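You operate a simulated robot arm through the tools that you are given. There is no shell and no other tool.

You run a simulated robot arm. Do the job below in one go: nothing can be reset, and whatever is moved stays where it is left.

TASK
Shut the water stand's teal drawer, latch the orange cup on the stand and pour in about 40 ml.
Fine: drawer shut, latch with the water stand lever, then pour into the cup from the small white jug; put the jug back. Set down upright: small white jug.

It is judged by the outcome, as a careful person would: the job done as asked, and still so three seconds after it is handed in. It fails if anything else is knocked over, pushed out of place, dropped, spilled or broken.

THE ROBOT
A 6-joint arm with a two-finger parallel gripper, fixed in place. Base frame: the origin is on the floor under the middle of its stand, x ahead of it, y to its left, z up. Units: mm, degrees, N and s.
It reaches about 1313 mm from its shoulder. Its first joint turns from -166.0 to 166.0 degrees. Payload 3.43 kg.
Tool frame: the origin (TCP) lies between the finger pads and is the grasp point; the fingertips stand 34 mm ahead of it; z points along the fingers, y is the line along which they close. The gripper opens to 128 mm. The fingers are 24 mm wide and 12 mm thick; the gripper's body (48 by 130 mm) begins 96 mm behind the TCP.
Orientation is that of the tool frame in the base frame, as a unit quaternion [x, y, z, w]. With the fingers straight down and closing along the base's y, the tool's x points along the base's -x, its y along +y and its z along -z.

THE INTERFACE
- The arm moves only by the tool play_rows. Its argument "plan" is a list of rows, each an object of numbers (a shift or turn left out is 0, a gripper value left out holds the last): "ax", "ay", "az": the turn, a rotation vector about the tool's x, y, z in degrees; "x", "y", "z": the shift along the tool's x, y, z in cm; "fingers": the opening in per cent of the stroke, from 0 (shut) to 100 (fully open). In form: [{"ax": .., "ay": .., "az": .., "x": .., "y": .., "z": .., "fingers": ..}, ...]. A call has 1 to 20 rows; each row is the pose to reach, as a shift and turn from the pose commanded when the call began, along the tool's axes at that moment. Rows are played at 5 a second. More than 50 mm and 8.6 degrees between two rows, or a gripper value outside its range, and nothing of the call is played. A pose out of reach is approached as far as the arm can. The call stops where the force on the tool passes 40 N (or 10 N more than at its start, if that is more) or the arm is blocked; 0.2 s more then pass. Each finger travels about 153 mm/s and halts on what it meets, pressing with about 43 N; the grip force reading is that of the motor and also rises with nothing between the fingers. The clock runs only during rows and for 0.2 s after the last one: add rows that repeat a pose to give the fingers time. The reply holds the time, the measured pose of the TCP, the force on the tool along the base axes, the opening and the grip force, in the units named above and with some noise, with the torque about the TCP (base axes, N m) and any sound that the robot's microphone picked up.
- Cameras (640 x 400 px; columns grow to the right, rows downward): "scene" is fixed at [399.9, -501, 1580.8]; the picture's right is [-0.58, 0.81, 0.00], its down [0.73, 0.52, -0.44] and it looks along [-0.36, -0.26, -0.90] (base axes); focal length 367 px, centre (320, 200). "wrist" rides on the gripper at [76, -11, -160] in the tool frame; the picture's right is [0.15, 0.99, 0.00], its down [-0.88, 0.13, -0.46] and it looks along [-0.45, 0.07, 0.89] (tool axes); focal length 234 px, centre (320, 200). There is no depth. A picture from a camera that has moved, and an enlarged one, comes with that camera's place and axes in the base frame and with its lens.
- get_image(camera): a new picture of that camera. No time passes.
- inspect(camera, box): a new picture of the part [left, top, right, bottom] of that camera's present view, enlarged. No time passes.
- close_job(): hands the job in; it is judged then, once.

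Places have to be worked out from the pictures, the camera data and where the tool is seen. Open the gripper and draw the arm clear of the work before you hand the job in, unless the task says otherwise.

The tools are called after "Emit:" by a JSON object that holds its "name" and its "arguments". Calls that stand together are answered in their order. play_rows: Moves the arm, as the interface text tells. Its arguments: {"type":"object","properties":{"plan":{"type":"array"}},"required":["plan"]} The other tools are called the same way: get_image (camera) takes a picture; inspect (camera, box) takes an enlarged picture of a part of a camera's view; close_job () hands the job in.

At the start:

```text
t: 0.0
ee_pos: [153.4, -503.6, 1151.2]
tcp_rot: [0.001, 1.0, 0.0, 0.0]
ft_force: [-0.7, -0.4, -0.2]
torque: [0.01, -0.02, 0.0]
gripper_width: 128.1
gripper_force: 0.1
```

scene: 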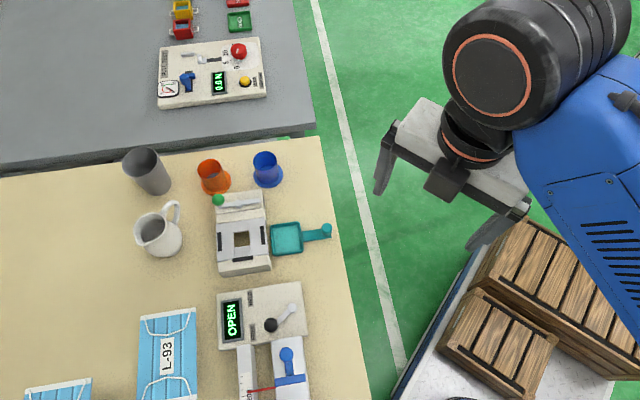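
wrist: 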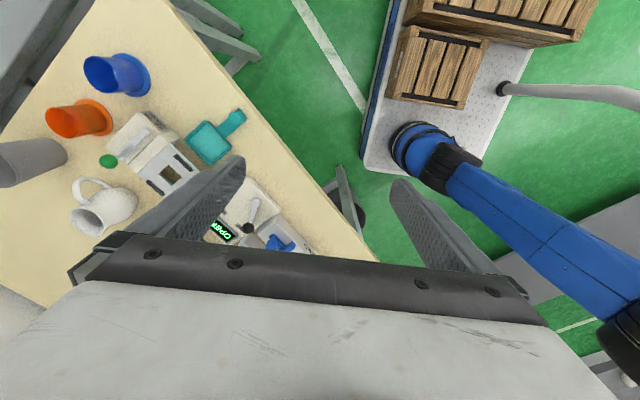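

I'll start by looking closely at the water stand, the cups and the jug from both cameras.

Emit:
{"name": "inspect", "arguments": {"camera": "scene", "box": [110, 130, 350, 280]}}

Emit:
{"name": "inspect", "arguments": {"camera": "scene", "box": [190, 180, 350, 280]}}

Emit:
{"name": "inspect", "arguments": {"camera": "wrist", "box": [0, 40, 320, 240]}}

```text
2.67 times, centred on (230, 205) of scene
camera zoom: at [399.9, -501.0, 1580.8], right [-0.58, 0.81, 0.0], down [0.73, 0.52, -0.44], along [-0.36, -0.26, -0.9], focal length 978 px, centre (560, 187)
```

zoom: 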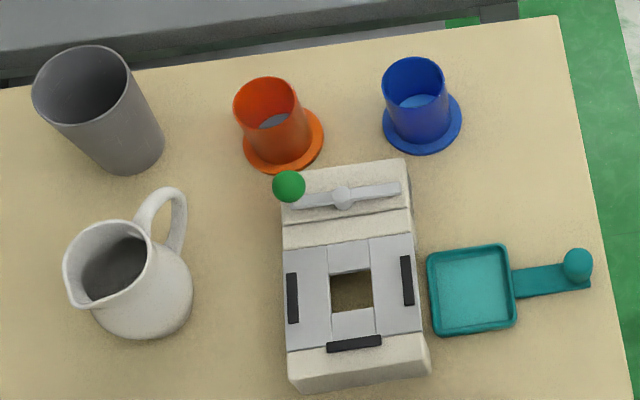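

```text
4.00 times, centred on (270, 230) of scene
camera zoom: at [399.9, -501.0, 1580.8], right [-0.58, 0.81, 0.0], down [0.73, 0.52, -0.44], along [-0.36, -0.26, -0.9], focal length 1467 px, centre (520, 80)
```

zoom: 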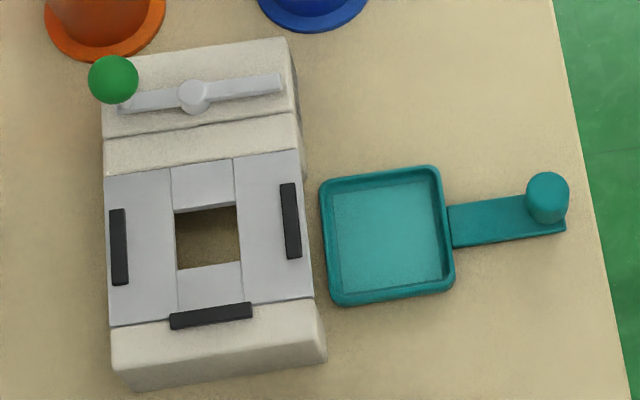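

```text
2.00 times, centred on (160, 140) of wrist
camera zoom: at [77.2, -515.0, 1310.3], right [-0.15, 0.99, 0.0], down [0.88, 0.13, 0.46], along [0.45, 0.07, -0.89], focal length 468 px, centre (640, 320)
```

zoom: 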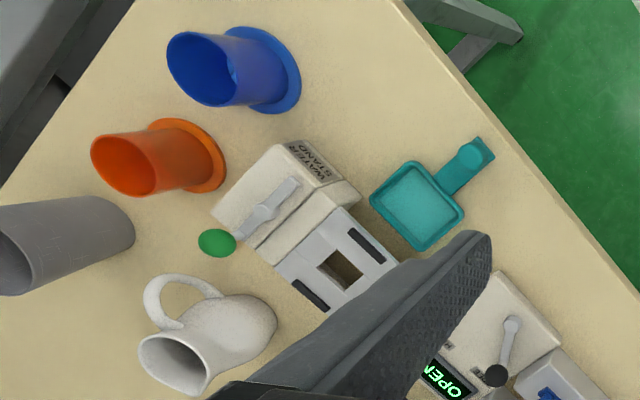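

The two views triangulate well: table top is near z≈838, the drawer knob at about (161,-654,869), the stand's seat centre at about (283,-779,883), the green lever knob at about (254,-855,923) and the orange cup at about (205,-932). I'll move the wrist camera over the stand to check these up close, staying high.

Emit:
{"name": "play_rows", "arguments": {"plan": [{"x": 0.9, "y": -4.3, "z": 0.3}, {"x": 1.8, "y": -8.6, "z": 0.6}, {"x": 2.7, "y": -12.9, "z": 1.0}, {"x": 3.6, "y": -17.2, "z": 1.4}, {"x": 4.5, "y": -21.5, "z": 1.8}, {"x": 5.3, "y": -25.6, "z": 2.1}, {"x": 5.3, "y": -25.6, "z": 2.1}]}}

```text
t: 1.6
ee_pos: [104.2, -747.0, 1103.2]
tcp_rot: [0.0, 1.0, -0.002, 0.0]
ft_force: [0.1, 0.0, -0.4]
torque: [-0.01, 0.03, -0.01]
gripper_width: 128.1
gripper_force: 0.0
out of reach, approached as far as the arm can: row 5, 6, 7
```

The arm reached its limit here, at about (104,-747,1103), so high poses this far out aren't available. I'll look from this pose.

Emit:
{"name": "get_image", "arguments": {"camera": "wrist"}}

Emit:
{"name": "get_image", "arguments": {"camera": "scene"}}

```text
taken
camera wrist: at [29.3, -757.5, 1262.2], right [-0.15, 0.99, 0.0], down [0.88, 0.13, 0.45], along [0.45, 0.06, -0.89], focal length 234 px, centre (320, 200)
```

wrist: 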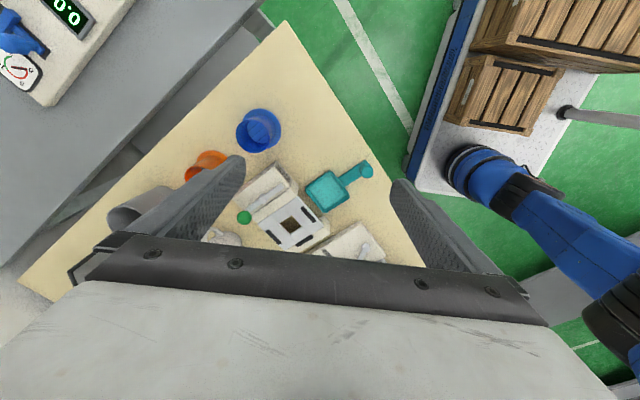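

```text
taken
```

scene: 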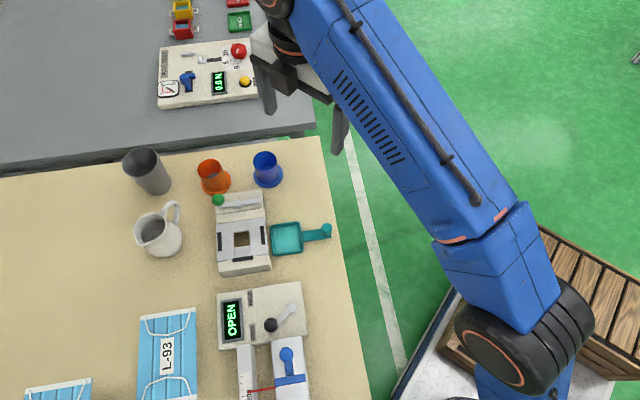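

Emit:
{"name": "inspect", "arguments": {"camera": "wrist", "box": [190, 90, 390, 250]}}

Emit:
{"name": "inspect", "arguments": {"camera": "wrist", "box": [230, 150, 380, 250]}}

```text
2.50 times, centred on (290, 170) of wrist
camera zoom: at [29.3, -757.5, 1262.2], right [-0.15, 0.99, 0.0], down [0.88, 0.13, 0.45], along [0.45, 0.06, -0.89], focal length 585 px, centre (395, 275)
```

zoom: 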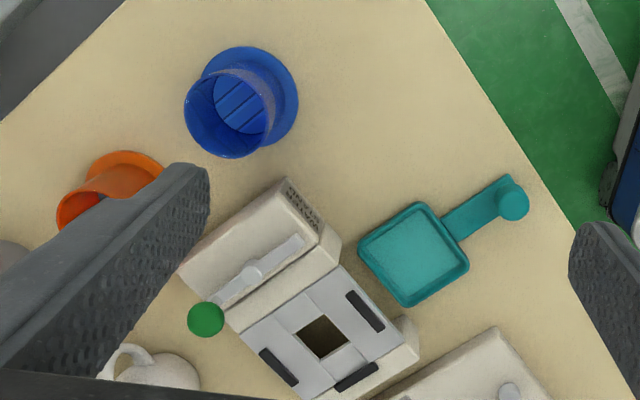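

```text
4.00 times, centred on (305, 200) of wrist
camera zoom: at [29.3, -757.5, 1262.2], right [-0.15, 0.99, 0.0], down [0.88, 0.13, 0.45], along [0.45, 0.06, -0.89], focal length 937 px, centre (380, 200)
```

zoom: 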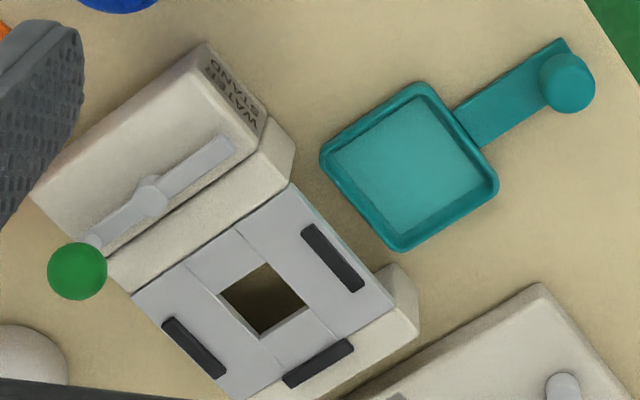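

Emit:
{"name": "inspect", "arguments": {"camera": "wrist", "box": [225, 95, 305, 145]}}

Emit:
{"name": "inspect", "arguments": {"camera": "scene", "box": [180, 140, 300, 215]}}

Emit:
{"name": "inspect", "arguments": {"camera": "scene", "box": [115, 190, 235, 265]}}

```text
8.00 times, centred on (265, 120) of wrist
camera zoom: at [29.3, -757.5, 1262.2], right [-0.15, 0.99, 0.0], down [0.88, 0.13, 0.45], along [0.45, 0.06, -0.89], focal length 1873 px, centre (760, 840)
```

zoom: 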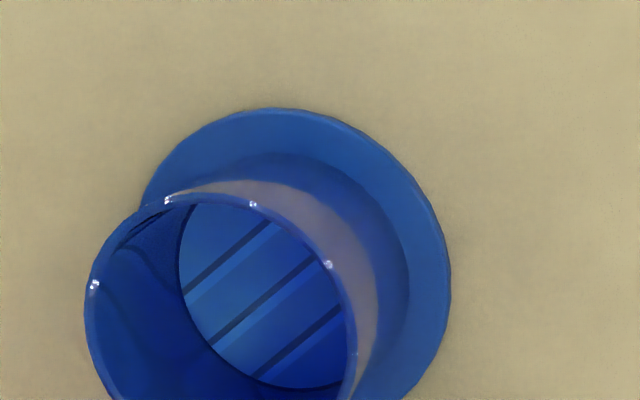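

```text
5.33 times, centred on (240, 178) of scene
camera zoom: at [399.9, -501.0, 1580.8], right [-0.58, 0.81, 0.0], down [0.73, 0.52, -0.44], along [-0.36, -0.26, -0.9], focal length 1956 px, centre (747, 320)
```

zoom: 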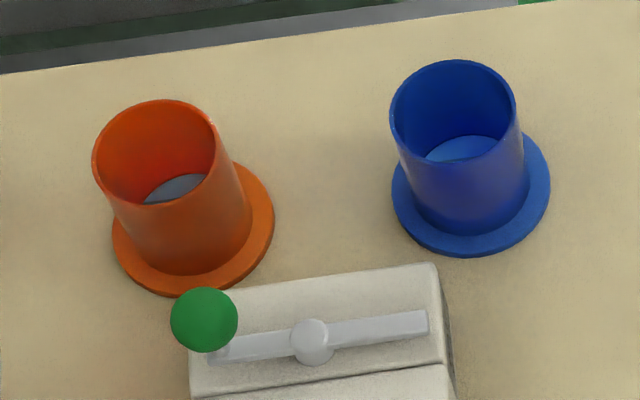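

```text
5.33 times, centred on (175, 228) of scene
camera zoom: at [399.9, -501.0, 1580.8], right [-0.58, 0.81, 0.0], down [0.73, 0.52, -0.44], along [-0.36, -0.26, -0.9], focal length 1956 px, centre (1093, 53)
```

zoom: 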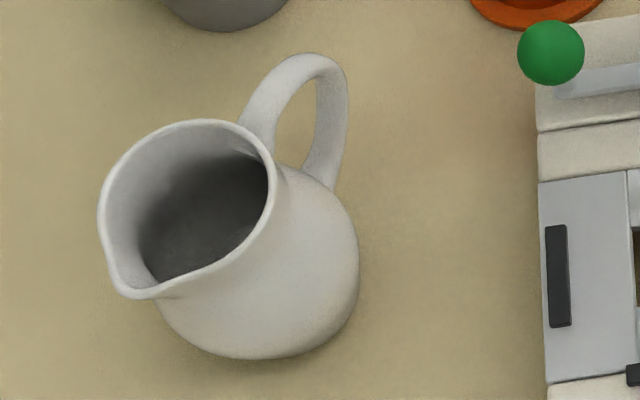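

The zooms show a spouted jug (spout toward +x, handle toward -x), and a lever whose long arm must swing about 90° over the seat. Next I'll close the fingers, turn the tool 45° to line up with the drawer, and descend to a hover behind the drawer knob at about (140,-634,950).

Emit:
{"name": "play_rows", "arguments": {"plan": [{"x": -0.7, "y": 2.1, "z": 2.8, "az": 7.5, "fingers": 0}, {"x": -1.4, "y": 4.2, "z": 5.6, "az": 15, "fingers": 0}, {"x": -2.1, "y": 6.3, "z": 8.5, "az": 22.5, "fingers": 0}, {"x": -2.8, "y": 8.4, "z": 11.3, "az": 30, "fingers": 0}, {"x": -3.4, "y": 10.5, "z": 14.2, "az": 37.5, "fingers": 0}, {"x": -4.0, "y": 12.6, "z": 17.0, "az": 45, "fingers": 0}, {"x": -4.0, "y": 12.6, "z": 17.0, "az": 45, "fingers": 0}]}}

```text
t: 3.2
ee_pos: [146.4, -619.6, 932.1]
tcp_rot: [0.384, 0.924, 0.001, 0.0]
ft_force: [0.1, 0.0, 0.5]
torque: [-0.01, -0.02, 0.02]
gripper_width: 0.2
gripper_force: 32.8
```

The pose reads (146,-620,932) with tool x along (-0.705,0.710). I'll check where the fingers sit relative to the drawer knob.

Emit:
{"name": "inspect", "arguments": {"camera": "scene", "box": [190, 150, 430, 300]}}

Emit:
{"name": "get_image", "arguments": {"camera": "wrist"}}

```text
2.67 times, centred on (310, 225) of scene
camera zoom: at [399.9, -501.0, 1580.8], right [-0.58, 0.81, 0.0], down [0.73, 0.52, -0.44], along [-0.36, -0.26, -0.9], focal length 978 px, centre (347, 133)
```

zoom: 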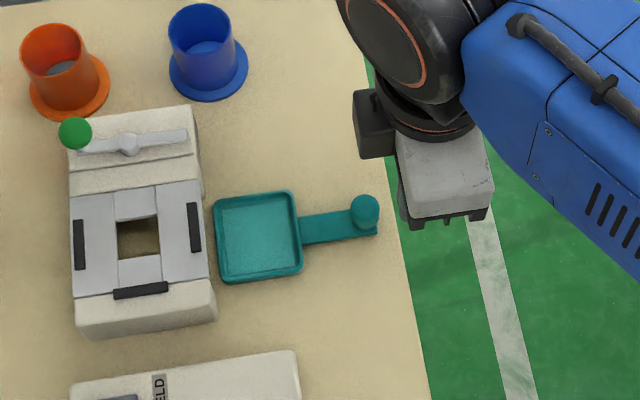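

```text
taken
camera wrist: at [86.1, -574.5, 1090.9], right [0.6, 0.8, 0.0], down [0.71, -0.53, 0.46], along [0.37, -0.27, -0.89], focal length 234 px, centre (320, 200)
```

wrist: 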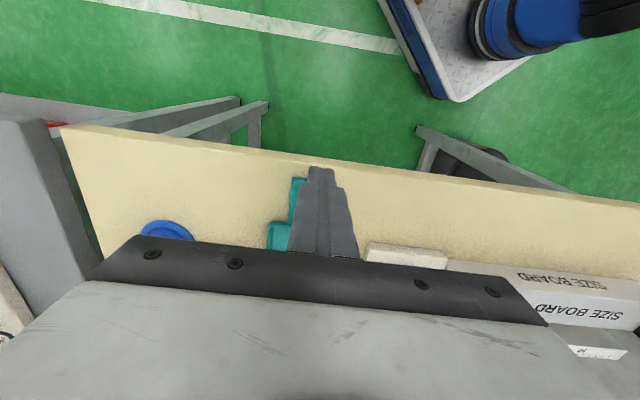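

The fingers are about 14 mm off the knob's axis to the side. I'll shift sideways and descend to TCP z≈886, with the fingertips about 14 mm above the table and behind the knob.

Emit:
{"name": "play_rows", "arguments": {"plan": [{"y": -1.44, "z": 0, "fingers": 0}, {"y": -1.44, "z": 2.3, "fingers": 0}, {"y": -1.44, "z": 4.6, "fingers": 0}, {"y": -1.44, "z": 4.6, "fingers": 0}]}}

Emit:
{"name": "inspect", "arguments": {"camera": "scene", "box": [230, 170, 390, 270]}}

Emit:
{"name": "inspect", "arguments": {"camera": "wrist", "box": [220, 100, 420, 225]}}

```text
t: 4.2
ee_pos: [135.1, -628.0, 888.0]
tcp_rot: [0.383, 0.924, 0.001, 0.001]
ft_force: [-0.2, 0.3, 0.6]
torque: [-0.04, 0.0, 0.0]
gripper_width: 0.0
gripper_force: 34.0
```

```text
4.00 times, centred on (310, 220) of scene
camera zoom: at [399.9, -501.0, 1580.8], right [-0.58, 0.81, 0.0], down [0.73, 0.52, -0.44], along [-0.36, -0.26, -0.9], focal length 1467 px, centre (360, 120)
```

zoom: 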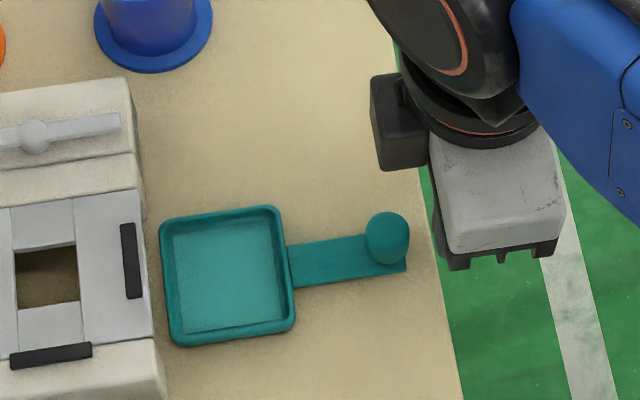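

```text
3.20 times, centred on (320, 162) of wrist
camera zoom: at [73.7, -582.6, 1046.4], right [0.6, 0.8, 0.0], down [0.71, -0.53, 0.46], along [0.37, -0.27, -0.89], focal length 749 px, centre (320, 320)
```

zoom: 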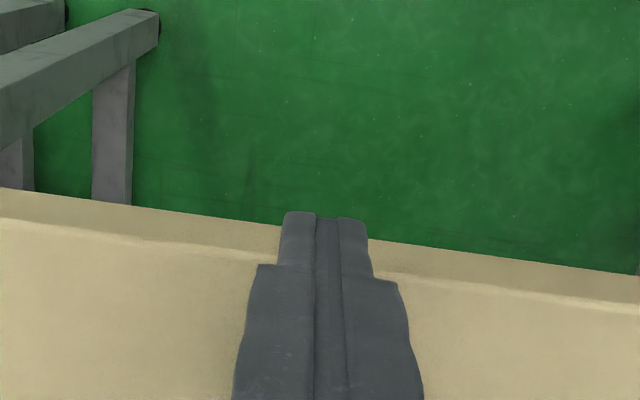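

The fingers are now lined up behind the knob, about 15 mm short of contact. I'll push toward the stand slowly in stages, watching force and sound.

Emit:
{"name": "play_rows", "arguments": {"plan": [{"x": -1.0, "fingers": 0}, {"x": -1.5, "fingers": 0}, {"x": -2.0, "fingers": 0}, {"x": -2.5, "fingers": 0}, {"x": -3.0, "fingers": 0}, {"x": -3.5, "fingers": 0}, {"x": -4.0, "fingers": 0}, {"x": -4.5, "fingers": 0}]}}

Emit:
{"name": "inspect", "arguments": {"camera": "scene", "box": [190, 170, 350, 270]}}

```text
t: 6.0
ee_pos: [167.0, -661.6, 887.8]
tcp_rot: [0.382, 0.924, 0.0, -0.001]
ft_force: [0.1, 0.2, 0.3]
torque: [-0.02, 0.0, 0.0]
gripper_width: 0.1
gripper_force: 33.2
```

```text
4.00 times, centred on (270, 220) of scene
camera zoom: at [399.9, -501.0, 1580.8], right [-0.58, 0.81, 0.0], down [0.73, 0.52, -0.44], along [-0.36, -0.26, -0.9], focal length 1467 px, centre (520, 120)
```

zoom: 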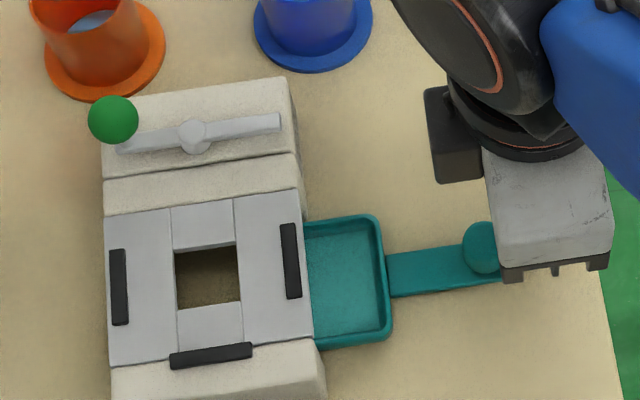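

The drawer is sliding in cleanly and the stand hasn't moved. I'll keep pushing.

Emit:
{"name": "play_rows", "arguments": {"plan": [{"x": -0.7, "fingers": 0}, {"x": -1.4, "fingers": 0}, {"x": -2.1, "fingers": 0}, {"x": -2.8, "fingers": 0}, {"x": -3.5, "fingers": 0}, {"x": -4.0, "fingers": 0}]}}

Emit:
{"name": "inspect", "arguments": {"camera": "scene", "box": [190, 170, 350, 270]}}

```text
t: 7.4
ee_pos: [195.5, -688.1, 888.2]
tcp_rot: [0.383, 0.924, 0.0, 0.0]
ft_force: [0.6, -0.8, -0.4]
torque: [0.04, 0.03, 0.0]
gripper_width: 0.0
gripper_force: 33.5
```

```text
4.00 times, centred on (270, 220) of scene
camera zoom: at [399.9, -501.0, 1580.8], right [-0.58, 0.81, 0.0], down [0.73, 0.52, -0.44], along [-0.36, -0.26, -0.9], focal length 1467 px, centre (520, 120)
```

zoom: 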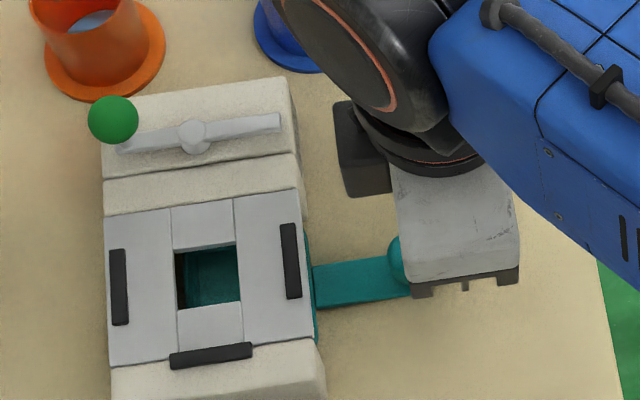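

The drawer is nearly in, with about 10–18 mm left. I'll use finer steps now.

Emit:
{"name": "play_rows", "arguments": {"plan": [{"x": -0.3, "fingers": 0}, {"x": -0.6, "fingers": 0}, {"x": -0.9, "fingers": 0}, {"x": -1.2, "fingers": 0}]}}

Emit:
{"name": "inspect", "arguments": {"camera": "scene", "box": [190, 170, 350, 270]}}

```text
t: 8.4
ee_pos: [203.4, -696.0, 887.6]
tcp_rot: [0.383, 0.924, 0.0, 0.0]
ft_force: [-0.4, -0.2, -0.3]
torque: [0.02, 0.03, 0.0]
gripper_width: 0.0
gripper_force: 33.4
```

```text
4.00 times, centred on (270, 220) of scene
camera zoom: at [399.9, -501.0, 1580.8], right [-0.58, 0.81, 0.0], down [0.73, 0.52, -0.44], along [-0.36, -0.26, -0.9], focal length 1467 px, centre (520, 120)
```

zoom: 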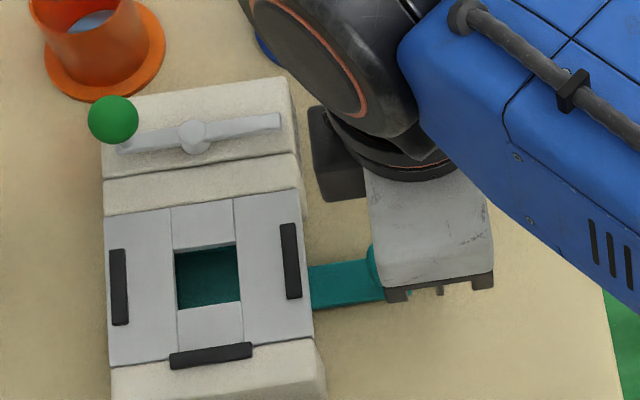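

Emit:
{"name": "play_rows", "arguments": {"plan": [{"x": -0.2, "fingers": 0}, {"x": -0.4, "fingers": 0}, {"x": -0.6, "fingers": 0}]}}

Emit:
{"name": "inspect", "arguments": {"camera": "scene", "box": [205, 190, 305, 252.5]}}

```text
t: 9.2
ee_pos: [205.6, -698.7, 887.7]
tcp_rot: [0.383, 0.924, 0.002, -0.001]
ft_force: [-13.1, 25.8, -4.3]
torque: [0.88, 0.4, 0.05]
gripper_width: 0.0
gripper_force: 33.8
```

```text
6.40 times, centred on (255, 221) of scene
camera zoom: at [399.9, -501.0, 1580.8], right [-0.58, 0.81, 0.0], down [0.73, 0.52, -0.44], along [-0.36, -0.26, -0.9], focal length 2347 px, centre (736, 64)
```

zoom: 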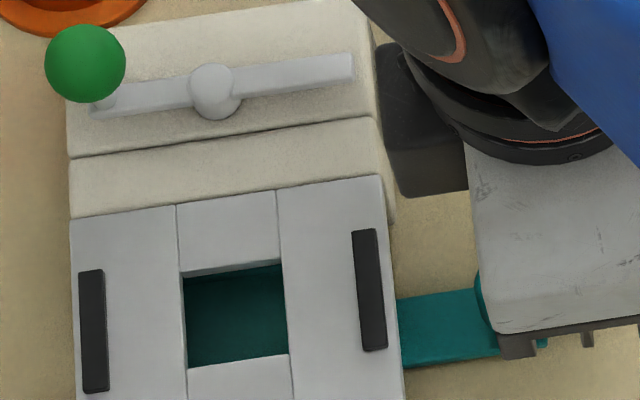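

The push stopped with about 29 N against the end stop after roughly 85 mm of travel, so the drawer looks fully shut. I'll back off, rise, and turn -90° so the fingers will close along the stand's drawer axis for handling the cup.

Emit:
{"name": "play_rows", "arguments": {"plan": [{"x": 1.0, "fingers": 0}, {"x": 2.0, "fingers": 0}, {"x": 2.0, "z": -4, "fingers": 0}, {"x": 2.0, "z": -8, "fingers": 20}, {"x": 2.0, "z": -10, "az": -8.5, "fingers": 40}, {"x": 2.0, "z": -10, "az": -17, "fingers": 60}, {"x": 2.0, "z": -10, "az": -25.5, "fingers": 62}, {"x": 2.0, "z": -10, "az": -34, "fingers": 62}, {"x": 2.0, "z": -10, "az": -42.5, "fingers": 62}, {"x": 2.0, "z": -10, "az": -51, "fingers": 62}, {"x": 2.0, "z": -10, "az": -59.5, "fingers": 62}, {"x": 2.0, "z": -10, "az": -68, "fingers": 62}, {"x": 2.0, "z": -10, "az": -76.5, "fingers": 62}, {"x": 2.0, "z": -10, "az": -85, "fingers": 62}, {"x": 2.0, "z": -10, "az": -90, "fingers": 62}, {"x": 2.0, "z": -10, "az": -90, "fingers": 62}]}}

Emit:
{"name": "inspect", "arguments": {"camera": "scene", "box": [110, 130, 350, 280]}}

Emit:
{"name": "get_image", "arguments": {"camera": "wrist"}}

```text
t: 12.6
ee_pos: [193.9, -687.5, 987.1]
tcp_rot: [-0.384, 0.924, 0.0, 0.0]
ft_force: [0.2, -0.3, -0.1]
torque: [0.02, 0.03, 0.03]
gripper_width: 79.6
gripper_force: 0.1
```

```text
2.67 times, centred on (230, 205) of scene
camera zoom: at [399.9, -501.0, 1580.8], right [-0.58, 0.81, 0.0], down [0.73, 0.52, -0.44], along [-0.36, -0.26, -0.9], focal length 978 px, centre (560, 187)
```

zoom: 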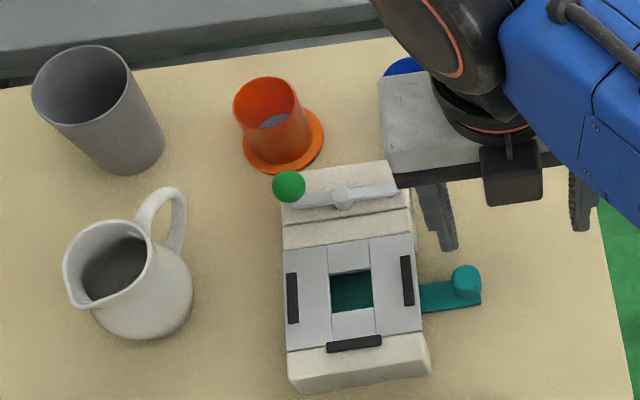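

```text
taken
camera wrist: at [148.2, -749.5, 1146.4], right [-0.8, 0.6, 0.0], down [0.53, 0.72, 0.46], along [0.27, 0.37, -0.89], focal length 234 px, centre (320, 200)
```

wrist: 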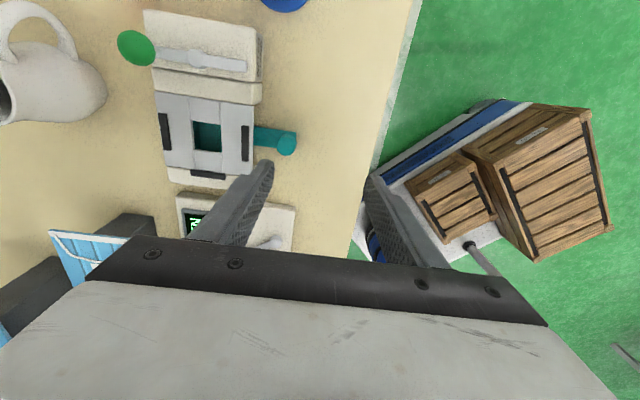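

The drawer is shut and the stand sits exactly where it did before. This wrist view of the stand is good, so I'll zoom in to refine the seat and lever geometry.

Emit:
{"name": "inspect", "arguments": {"camera": "wrist", "box": [100, 0, 320, 200]}}

Emit:
{"name": "inspect", "arguments": {"camera": "scene", "box": [205, 185, 285, 235]}}

Emit:
{"name": "inspect", "arguments": {"camera": "scene", "box": [205, 215, 285, 280]}}

```text
2.00 times, centred on (210, 100) of wrist
camera zoom: at [148.2, -749.5, 1146.4], right [-0.8, 0.6, 0.0], down [0.53, 0.72, 0.46], along [0.27, 0.37, -0.89], focal length 468 px, centre (540, 400)
```

zoom: 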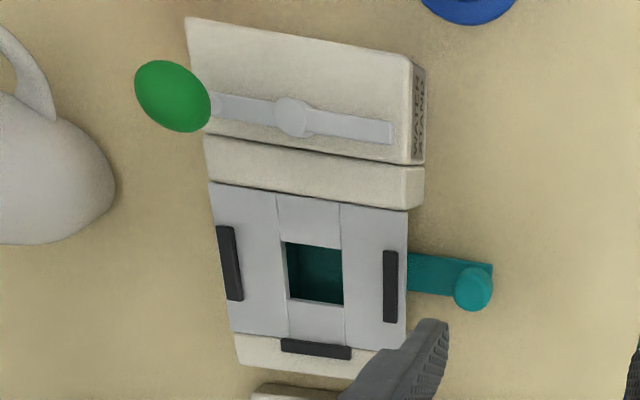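

```text
8.00 times, centred on (245, 210) of scene
camera zoom: at [399.9, -501.0, 1580.8], right [-0.58, 0.81, 0.0], down [0.73, 0.52, -0.44], along [-0.36, -0.26, -0.9], focal length 2934 px, centre (920, 120)
```

zoom: 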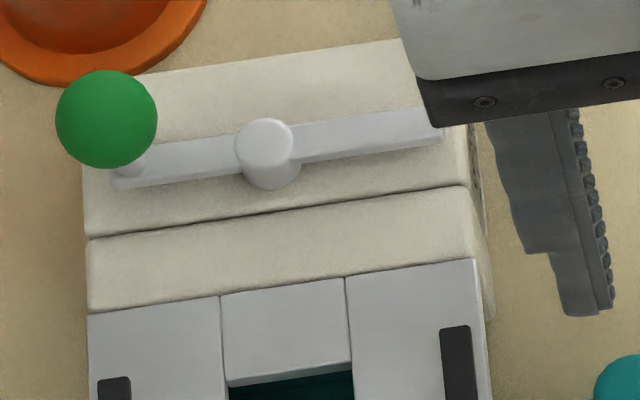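

```text
6.15 times, centred on (245, 248) of scene
camera zoom: at [399.9, -501.0, 1580.8], right [-0.58, 0.81, 0.0], down [0.73, 0.52, -0.44], along [-0.36, -0.26, -0.9], focal length 2257 px, centre (782, -92)
```

zoom: 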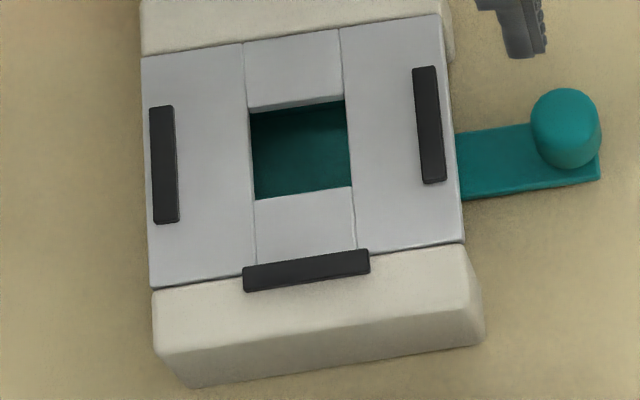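

The three seat bars triangulate to a seat centre of about (283.4,-779.2), with bar tops at z≈886.5 and the drawer axis at -45°. I'll now go toward the orange cup at (207,-932), keeping to x≈170 so the fingers stay well clear of the green knob, and stop partway to check reach.

Emit:
{"name": "play_rows", "arguments": {"plan": [{"x": 3.4, "y": -1.7, "fingers": 62}, {"x": 6.83, "y": -3.43, "fingers": 62}, {"x": 10.0, "y": -6.6, "fingers": 62}, {"x": 13.22, "y": -9.8, "fingers": 62}, {"x": 13.22, "y": -9.8, "fingers": 62}]}}

```text
t: 13.8
ee_pos: [167.5, -847.6, 984.6]
tcp_rot: [-0.383, 0.924, 0.0, 0.0]
ft_force: [0.1, 0.5, 0.5]
torque: [0.0, -0.02, -0.01]
gripper_width: 79.5
gripper_force: 0.1
```

Emit:
{"name": "play_rows", "arguments": {"plan": [{"x": 1.6, "y": -1.95, "fingers": 62}, {"x": 3.19, "y": -3.89, "fingers": 62}, {"x": 3.22, "y": -6.2, "fingers": 62}, {"x": 3.26, "y": -8.45, "fingers": 62}, {"x": 3.26, "y": -8.45, "fingers": 62}]}}

Emit:
{"name": "get_image", "arguments": {"camera": "wrist"}}

Emit:
{"name": "get_image", "arguments": {"camera": "scene"}}

```text
t: 15.0
ee_pos: [207.4, -919.1, 979.4]
tcp_rot: [-0.383, 0.924, -0.001, 0.0]
ft_force: [-0.1, 0.6, -0.1]
torque: [0.02, 0.0, -0.02]
gripper_width: 79.4
gripper_force: 0.1
out of reach, approached as far as the arm can: row 3, 4, 5
```

```text
taken
camera wrist: at [161.2, -981.3, 1138.0], right [-0.8, 0.6, 0.0], down [0.53, 0.72, 0.45], along [0.27, 0.36, -0.89], focal length 234 px, centre (320, 200)
```

wrist: 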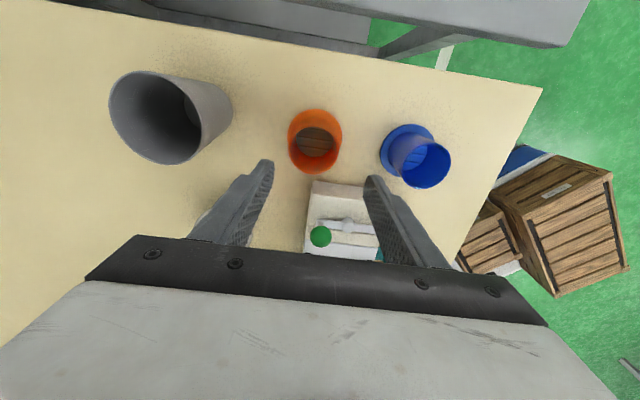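

```text
taken
```

scene: 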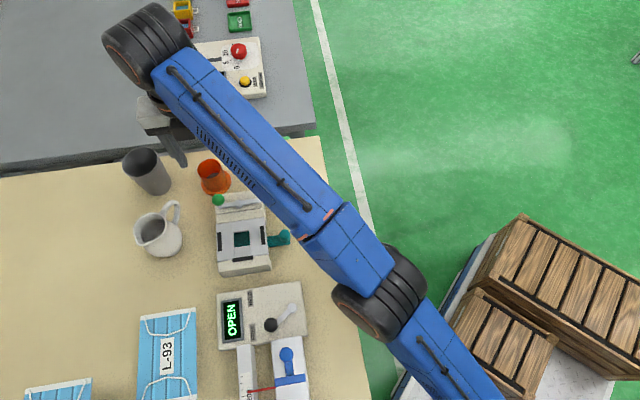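

The tool-down reach limit at this radius is about z≈970, so I need to be lower before moving further out. The fingers straddle the cup. I'll drop to z≈960 and centre over (207,-932.5), which leaves the fingertips about 19 mm above the rim.

Emit:
{"name": "play_rows", "arguments": {"plan": [{"z": 1.94, "fingers": 62}, {"x": 0.99, "y": -0.91, "z": 1.94, "fingers": 62}, {"x": 0.99, "y": -0.91, "z": 1.94, "fingers": 62}]}}

Emit:
{"name": "inspect", "arguments": {"camera": "wrist", "box": [180, 60, 460, 250]}}

Emit:
{"name": "inspect", "arguments": {"camera": "scene", "box": [120, 120, 280, 220]}}

```text
t: 15.8
ee_pos: [206.6, -933.2, 959.8]
tcp_rot: [-0.383, 0.924, 0.0, 0.0]
ft_force: [-0.2, -0.4, -0.6]
torque: [0.02, -0.01, 0.01]
gripper_width: 79.5
gripper_force: 0.0
```

```text
2.11 times, centred on (320, 155) of wrist
camera zoom: at [160.5, -995.9, 1118.6], right [-0.8, 0.6, 0.0], down [0.53, 0.71, 0.46], along [0.27, 0.37, -0.89], focal length 493 px, centre (320, 295)
```

zoom: 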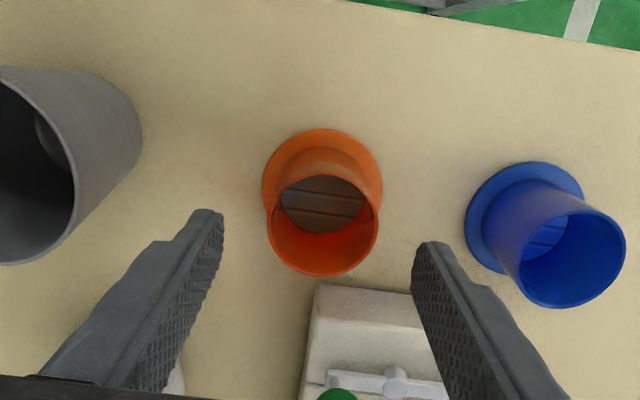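

```text
4.00 times, centred on (200, 170) of scene
camera zoom: at [399.9, -501.0, 1580.8], right [-0.58, 0.81, 0.0], down [0.73, 0.52, -0.44], along [-0.36, -0.26, -0.9], focal length 1467 px, centre (800, 320)
```

zoom: 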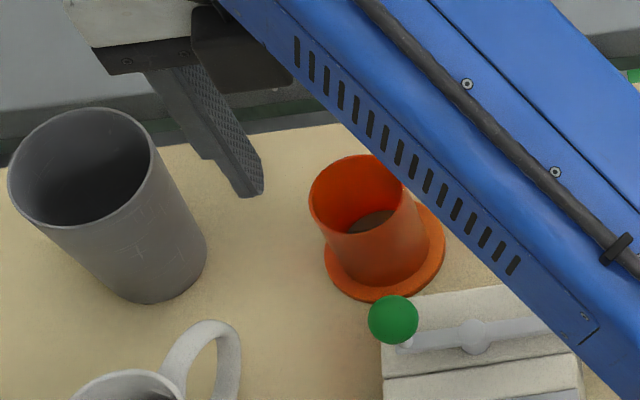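

The cup is centred between the fingers to within about 1 mm. I'll descend to z≈889, keeping the fingertips about 10 mm above the cup's flange.

Emit:
{"name": "play_rows", "arguments": {"plan": [{"z": 2.0, "fingers": 62}, {"z": 4.0, "fingers": 62}, {"z": 6.0, "fingers": 62}, {"z": 7.1, "fingers": 62}, {"z": 7.1, "fingers": 62}]}}

Emit:
{"name": "inspect", "arguments": {"camera": "wrist", "box": [180, 60, 460, 250]}}

Emit:
{"name": "inspect", "arguments": {"camera": "scene", "box": [140, 120, 300, 220]}}

```text
t: 17.0
ee_pos: [205.5, -934.2, 887.8]
tcp_rot: [-0.382, 0.924, -0.001, 0.001]
ft_force: [0.8, -0.1, -0.7]
torque: [-0.02, -0.02, 0.04]
gripper_width: 79.7
gripper_force: 0.1
```

```text
2.11 times, centred on (320, 155) of wrist
camera zoom: at [159.8, -996.8, 1046.9], right [-0.8, 0.6, 0.0], down [0.53, 0.71, 0.46], along [0.27, 0.37, -0.89], focal length 493 px, centre (320, 295)
```

zoom: 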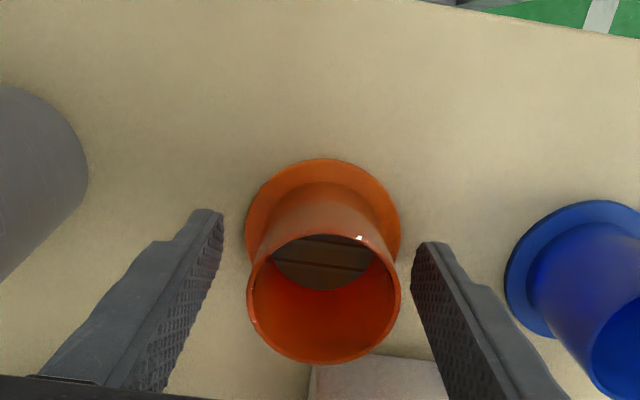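

```text
4.00 times, centred on (220, 170) of scene
camera zoom: at [399.9, -501.0, 1580.8], right [-0.58, 0.81, 0.0], down [0.73, 0.52, -0.44], along [-0.36, -0.26, -0.9], focal length 1467 px, centre (720, 320)
```

zoom: 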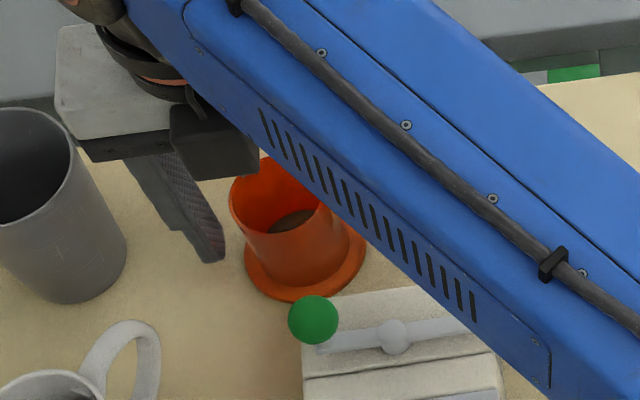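

The cup rim sits at about (1.5, 1.2) mm from the tool axis, which is well centred. I'll close on it.

Emit:
{"name": "play_rows", "arguments": {"plan": [{"fingers": 50}, {"fingers": 42}, {"fingers": 30}, {"fingers": 30}, {"fingers": 30}]}}

Emit:
{"name": "inspect", "arguments": {"camera": "wrist", "box": [180, 60, 460, 250]}}

```text
t: 18.2
ee_pos: [205.1, -933.6, 888.6]
tcp_rot: [-0.383, 0.924, 0.0, 0.0]
ft_force: [-0.8, 0.4, 1.2]
torque: [0.0, -0.03, 0.0]
gripper_width: 51.0
gripper_force: 43.0
```

```text
2.11 times, centred on (320, 155) of wrist
camera zoom: at [159.7, -996.8, 1046.9], right [-0.8, 0.6, 0.0], down [0.53, 0.71, 0.46], along [0.27, 0.37, -0.89], focal length 493 px, centre (320, 295)
```

zoom: 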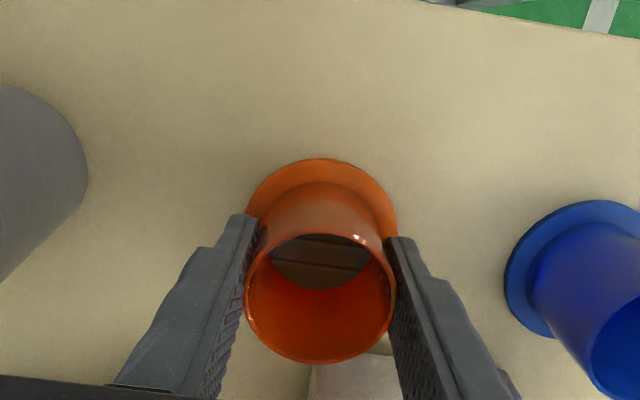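

The grip is holding at 51 mm and 43 N. I'll lift the cup and draw it inward while rising, which respects the reach limit.

Emit:
{"name": "play_rows", "arguments": {"plan": [{"z": -1.5, "fingers": 30}, {"z": -3.5, "fingers": 30}, {"z": -5.5, "fingers": 30}, {"z": -7.0, "fingers": 30}, {"x": -1.5, "y": 2.25, "z": -8.8, "fingers": 30}, {"x": -3.06, "y": 4.52, "z": -10.8, "fingers": 30}, {"x": -3.06, "y": 4.52, "z": -10.8, "fingers": 30}]}}

Emit:
{"name": "inspect", "arguments": {"camera": "wrist", "box": [180, 60, 460, 250]}}

Emit:
{"name": "get_image", "arguments": {"camera": "scene"}}

```text
t: 19.8
ee_pos: [193.4, -881.9, 996.2]
tcp_rot: [-0.383, 0.924, 0.0, 0.0]
ft_force: [-0.2, -0.2, -0.8]
torque: [-0.02, 0.01, 0.03]
gripper_width: 51.0
gripper_force: 42.6
```

```text
2.11 times, centred on (320, 155) of wrist
camera zoom: at [148.5, -943.9, 1154.5], right [-0.8, 0.6, 0.0], down [0.53, 0.71, 0.46], along [0.27, 0.37, -0.89], focal length 493 px, centre (320, 295)
```

zoom: 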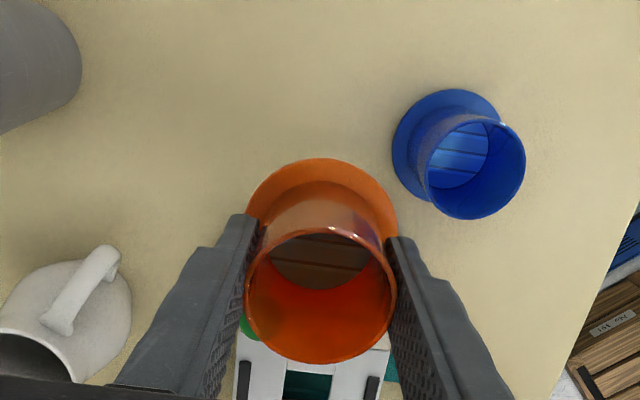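

```text
taken
```

scene: 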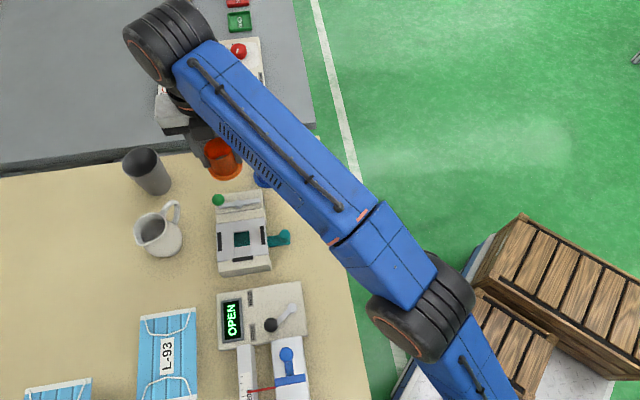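

The cup is held upright, with its bottom at about z≈946. I'll carry it over to the seat centre, rising a little first so the flange passes above the green knob (top at 936).

Emit:
{"name": "play_rows", "arguments": {"plan": [{"x": -1.2, "y": 0.1, "z": -0.8, "fingers": 30}, {"x": -3.5, "y": 0.2, "z": -1.8, "fingers": 30}, {"x": -7.0, "y": 0.45, "z": -2.0, "fingers": 30}, {"x": -10.5, "y": 0.67, "z": -2.0, "fingers": 30}, {"x": -13.7, "y": 0.88, "z": -2.0, "fingers": 30}, {"x": -13.7, "y": 0.88, "z": -2.0, "fingers": 30}, {"x": -13.7, "y": 0.88, "z": -2.0, "fingers": 30}]}}

Emit:
{"name": "get_image", "arguments": {"camera": "wrist"}}

Emit:
{"name": "inspect", "arguments": {"camera": "scene", "box": [150, 130, 310, 280]}}

```text
t: 21.4
ee_pos: [287.1, -777.8, 1017.7]
tcp_rot: [-0.383, 0.924, 0.0, 0.0]
ft_force: [0.2, -0.5, 0.1]
torque: [0.01, -0.02, 0.0]
gripper_width: 50.7
gripper_force: 43.4
```

```text
taken
camera wrist: at [241.8, -840.3, 1176.0], right [-0.8, 0.6, 0.0], down [0.53, 0.71, 0.46], along [0.27, 0.37, -0.89], focal length 234 px, centre (320, 200)
```

wrist: 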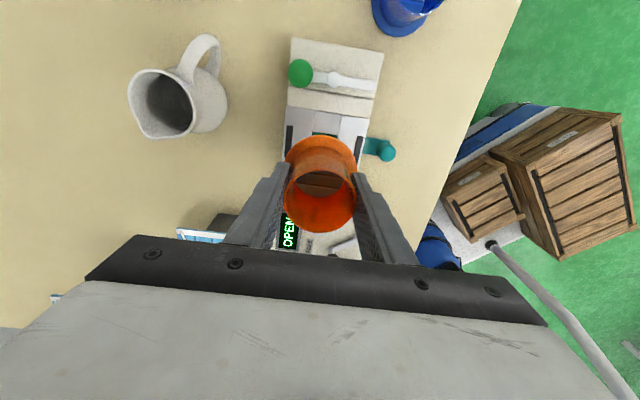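

```text
2.67 times, centred on (230, 205) of scene
camera zoom: at [399.9, -501.0, 1580.8], right [-0.58, 0.81, 0.0], down [0.73, 0.52, -0.44], along [-0.36, -0.26, -0.9], focal length 978 px, centre (560, 187)
```

zoom: 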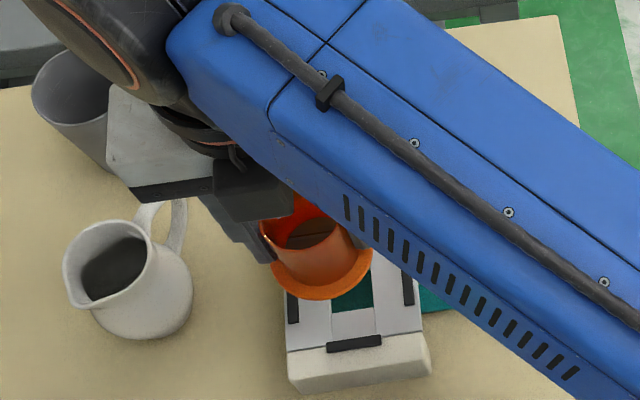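

The cup is above the seat. I'll correct about 3 mm sideways and lower it until its base is roughly 13 mm above the seat, then check alignment.

Emit:
{"name": "play_rows", "arguments": {"plan": [{"x": 0.26, "y": 0.16, "z": 1.5, "fingers": 30}, {"x": 0.26, "y": 0.16, "z": 3.0, "fingers": 30}, {"x": 0.26, "y": 0.16, "z": 4.5, "fingers": 30}, {"x": 0.26, "y": 0.16, "z": 6.0, "fingers": 30}, {"x": 0.26, "y": 0.16, "z": 6.8, "fingers": 30}, {"x": 0.26, "y": 0.16, "z": 6.8, "fingers": 30}]}}

Emit:
{"name": "inspect", "arguments": {"camera": "wrist", "box": [240, 60, 420, 250]}}

Emit:
{"name": "inspect", "arguments": {"camera": "scene", "box": [200, 200, 300, 275]}}

```text
t: 22.8
ee_pos: [283.8, -777.1, 947.7]
tcp_rot: [-0.383, 0.924, 0.0, 0.0]
ft_force: [0.1, 0.1, -0.6]
torque: [0.04, -0.02, -0.02]
gripper_width: 51.2
gripper_force: 43.2
```

```text
2.11 times, centred on (330, 155) of wrist
camera zoom: at [238.0, -839.3, 1106.6], right [-0.8, 0.6, 0.0], down [0.53, 0.71, 0.46], along [0.27, 0.37, -0.89], focal length 493 px, centre (299, 295)
```

zoom: 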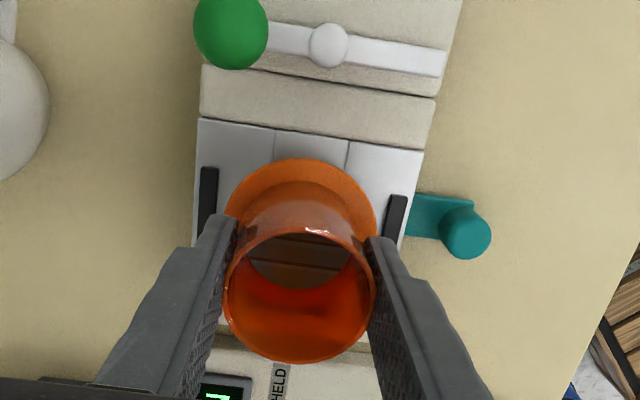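

```text
5.33 times, centred on (250, 238) of scene
camera zoom: at [399.9, -501.0, 1580.8], right [-0.58, 0.81, 0.0], down [0.73, 0.52, -0.44], along [-0.36, -0.26, -0.9], focal length 1956 px, centre (693, 0)
```

zoom: 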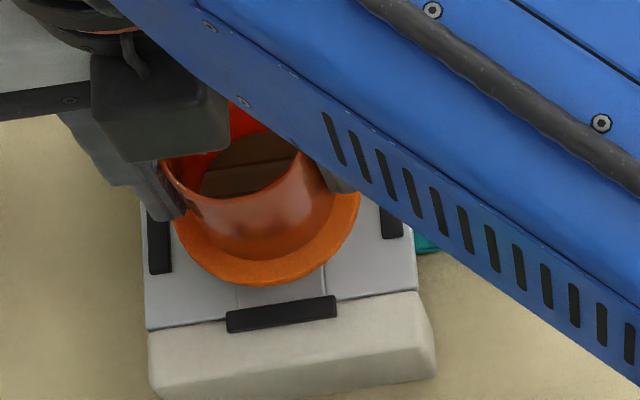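

The flange sits centred between the bars to about 1 mm. I'll nudge 1 mm and lower toward contact in small steps, watching the vertical force.

Emit:
{"name": "play_rows", "arguments": {"plan": [{"x": 0.1, "z": 0.4, "fingers": 30}, {"x": 0.1, "z": 0.8, "fingers": 30}, {"x": 0.1, "z": 1.1, "fingers": 30}, {"x": 0.1, "z": 1.1, "fingers": 30}]}}

Emit:
{"name": "inspect", "arguments": {"camera": "scene", "box": [200, 200, 300, 275]}}

```text
t: 23.8
ee_pos: [282.7, -779.0, 935.4]
tcp_rot: [-0.382, 0.924, 0.001, 0.0]
ft_force: [-0.6, 0.2, -1.3]
torque: [0.01, -0.02, 0.01]
gripper_width: 50.8
gripper_force: 43.2
```

```text
5.33 times, centred on (250, 238) of scene
camera zoom: at [399.9, -501.0, 1580.8], right [-0.58, 0.81, 0.0], down [0.73, 0.52, -0.44], along [-0.36, -0.26, -0.9], focal length 1956 px, centre (693, 0)
```

zoom: 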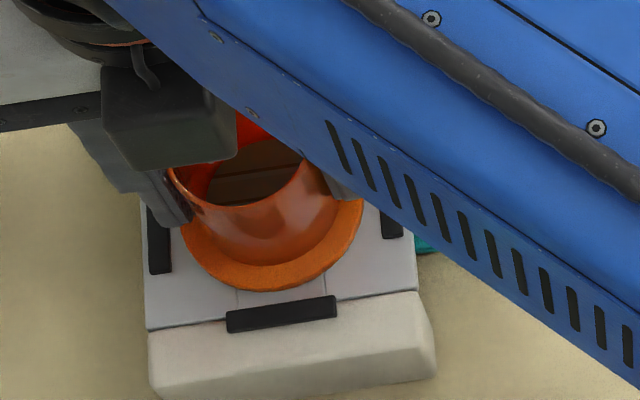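

Emit:
{"name": "play_rows", "arguments": {"plan": [{"z": 0.1, "fingers": 30}, {"z": 0.2, "fingers": 30}, {"z": 0.2, "fingers": 30}]}}

```text
t: 24.6
ee_pos: [282.9, -779.5, 934.3]
tcp_rot: [-0.383, 0.924, 0.001, 0.0]
ft_force: [0.7, -0.1, -0.5]
torque: [0.0, 0.02, -0.02]
gripper_width: 51.1
gripper_force: 43.0
```

Emit:
{"name": "play_rows", "arguments": {"plan": [{"z": 0.1, "fingers": 30}, {"z": 0.2, "fingers": 30}, {"z": 0.2, "fingers": 30}]}}

Emit:
{"name": "inspect", "arguments": {"camera": "scene", "box": [210, 225, 290, 275]}}

```text
t: 25.4
ee_pos: [282.9, -778.8, 933.7]
tcp_rot: [-0.383, 0.924, -0.001, 0.0]
ft_force: [1.4, -1.2, 12.8]
torque: [0.15, 0.11, 0.02]
gripper_width: 50.8
gripper_force: 42.9
```

```text
8.00 times, centred on (250, 250) of scene
camera zoom: at [399.9, -501.0, 1580.8], right [-0.58, 0.81, 0.0], down [0.73, 0.52, -0.44], along [-0.36, -0.26, -0.9], focal length 2934 px, centre (880, -200)
```

zoom: 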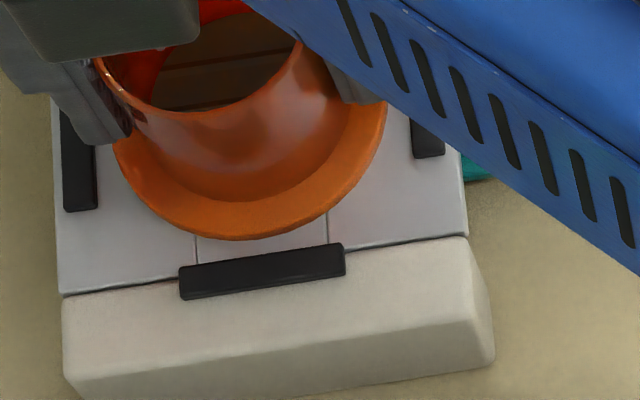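

About 13 N of upward force shows the cup is resting on the seat inside the three bars. I'll release it and rise straight up.

Emit:
{"name": "play_rows", "arguments": {"plan": [{"fingers": 45}, {"fingers": 60}, {"fingers": 60}, {"z": -2, "fingers": 60}, {"z": -4, "fingers": 60}, {"z": -6, "fingers": 60}, {"z": -8, "fingers": 60}, {"z": -9, "fingers": 60}]}}

Emit:
{"name": "inspect", "arguments": {"camera": "wrist", "box": [240, 60, 420, 250]}}

Emit:
{"name": "inspect", "arguments": {"camera": "scene", "box": [190, 180, 290, 275]}}

```text
t: 27.2
ee_pos: [284.4, -778.5, 1023.4]
tcp_rot: [-0.383, 0.924, 0.0, 0.0]
ft_force: [-0.9, 0.0, -0.2]
torque: [0.02, 0.02, 0.0]
gripper_width: 76.6
gripper_force: 0.0
```

```text
2.11 times, centred on (330, 155) of wrist
camera zoom: at [238.5, -840.8, 1181.8], right [-0.8, 0.6, 0.0], down [0.53, 0.71, 0.46], along [0.27, 0.37, -0.89], focal length 493 px, centre (299, 295)
```

zoom: 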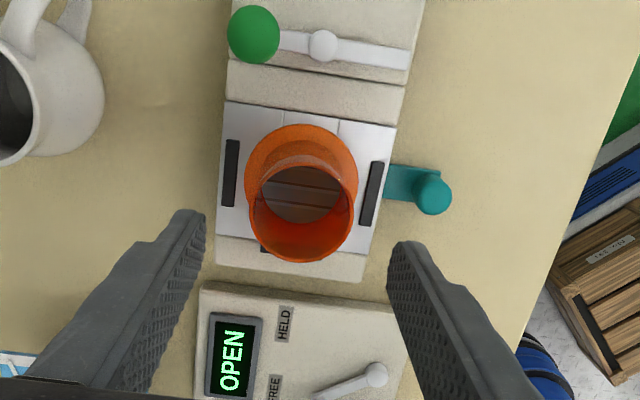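

```text
4.21 times, centred on (240, 228) of scene
camera zoom: at [399.9, -501.0, 1580.8], right [-0.58, 0.81, 0.0], down [0.73, 0.52, -0.44], along [-0.36, -0.26, -0.9], focal length 1544 px, centre (657, 84)
```

zoom: 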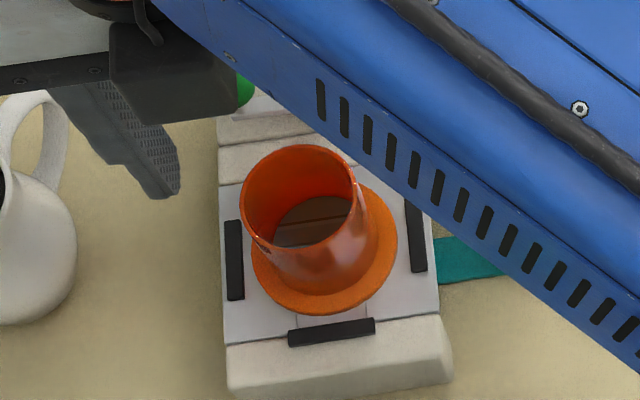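

The cup is seated inside the three bars. The lever pivots at about (229,-832.5) with the green knob 34 mm out at (254,-855.6). I'll move above the knob and turn so the fingers straddle it along base x.

Emit:
{"name": "play_rows", "arguments": {"plan": [{"x": 1.3, "y": -0.55, "z": 0.4, "az": -7.5, "fingers": 40}, {"x": 2.6, "y": -1.1, "z": 0.8, "az": -15, "fingers": 34}, {"x": 3.9, "y": -1.65, "z": 1.2, "az": -22.5, "fingers": 34}, {"x": 5.2, "y": -2.2, "z": 1.6, "az": -30, "fingers": 34}, {"x": 6.4, "y": -2.8, "z": 2.0, "az": -37.5, "fingers": 34}, {"x": 7.6, "y": -3.31, "z": 2.3, "az": -45, "fingers": 34}, {"x": 7.6, "y": -3.31, "z": 2.3, "az": -45, "fingers": 34}, {"x": 7.6, "y": -3.31, "z": 2.3, "az": -45, "fingers": 34}]}}

Emit:
{"name": "inspect", "arguments": {"camera": "wrist", "box": [200, 60, 440, 250]}}

Emit:
{"name": "inspect", "arguments": {"camera": "scene", "box": [150, 150, 310, 270]}}

```text
t: 29.0
ee_pos: [261.5, -845.8, 1005.1]
tcp_rot: [-0.655, 0.755, 0.0, 0.0]
ft_force: [-0.5, -0.2, -0.6]
torque: [-0.01, 0.0, 0.02]
gripper_width: 43.5
gripper_force: 0.0
out of reach, approached as far as the arm can: row 5, 6, 7, 8
```

```text
2.11 times, centred on (320, 155) of wrist
camera zoom: at [262.1, -922.6, 1163.4], right [-1.0, -0.01, 0.0], down [0.0, 0.89, 0.46], along [0.0, 0.46, -0.89], focal length 493 px, centre (320, 295)
```

zoom: 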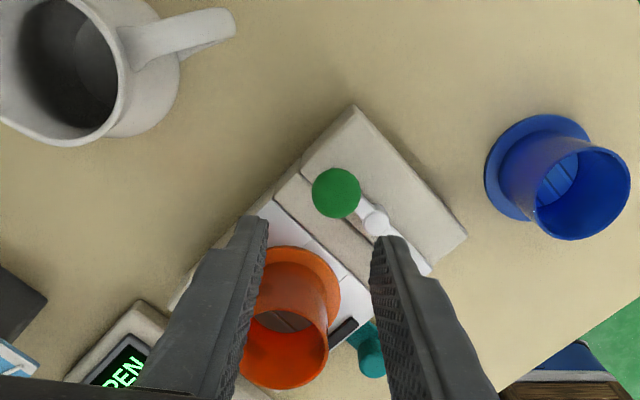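

```text
3.33 times, centred on (230, 210) of scene
camera zoom: at [399.9, -501.0, 1580.8], right [-0.58, 0.81, 0.0], down [0.73, 0.52, -0.44], along [-0.36, -0.26, -0.9], focal length 1222 px, centre (620, 167)
```

zoom: 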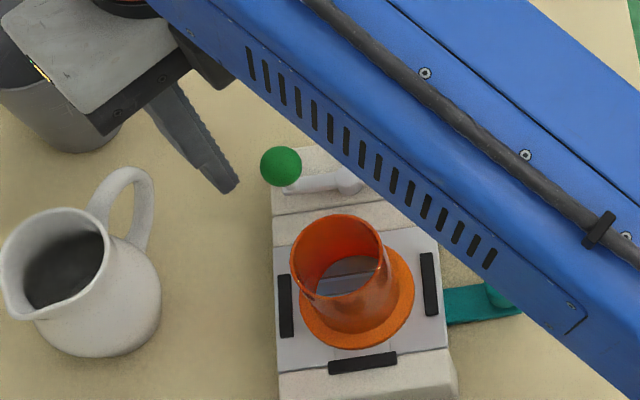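

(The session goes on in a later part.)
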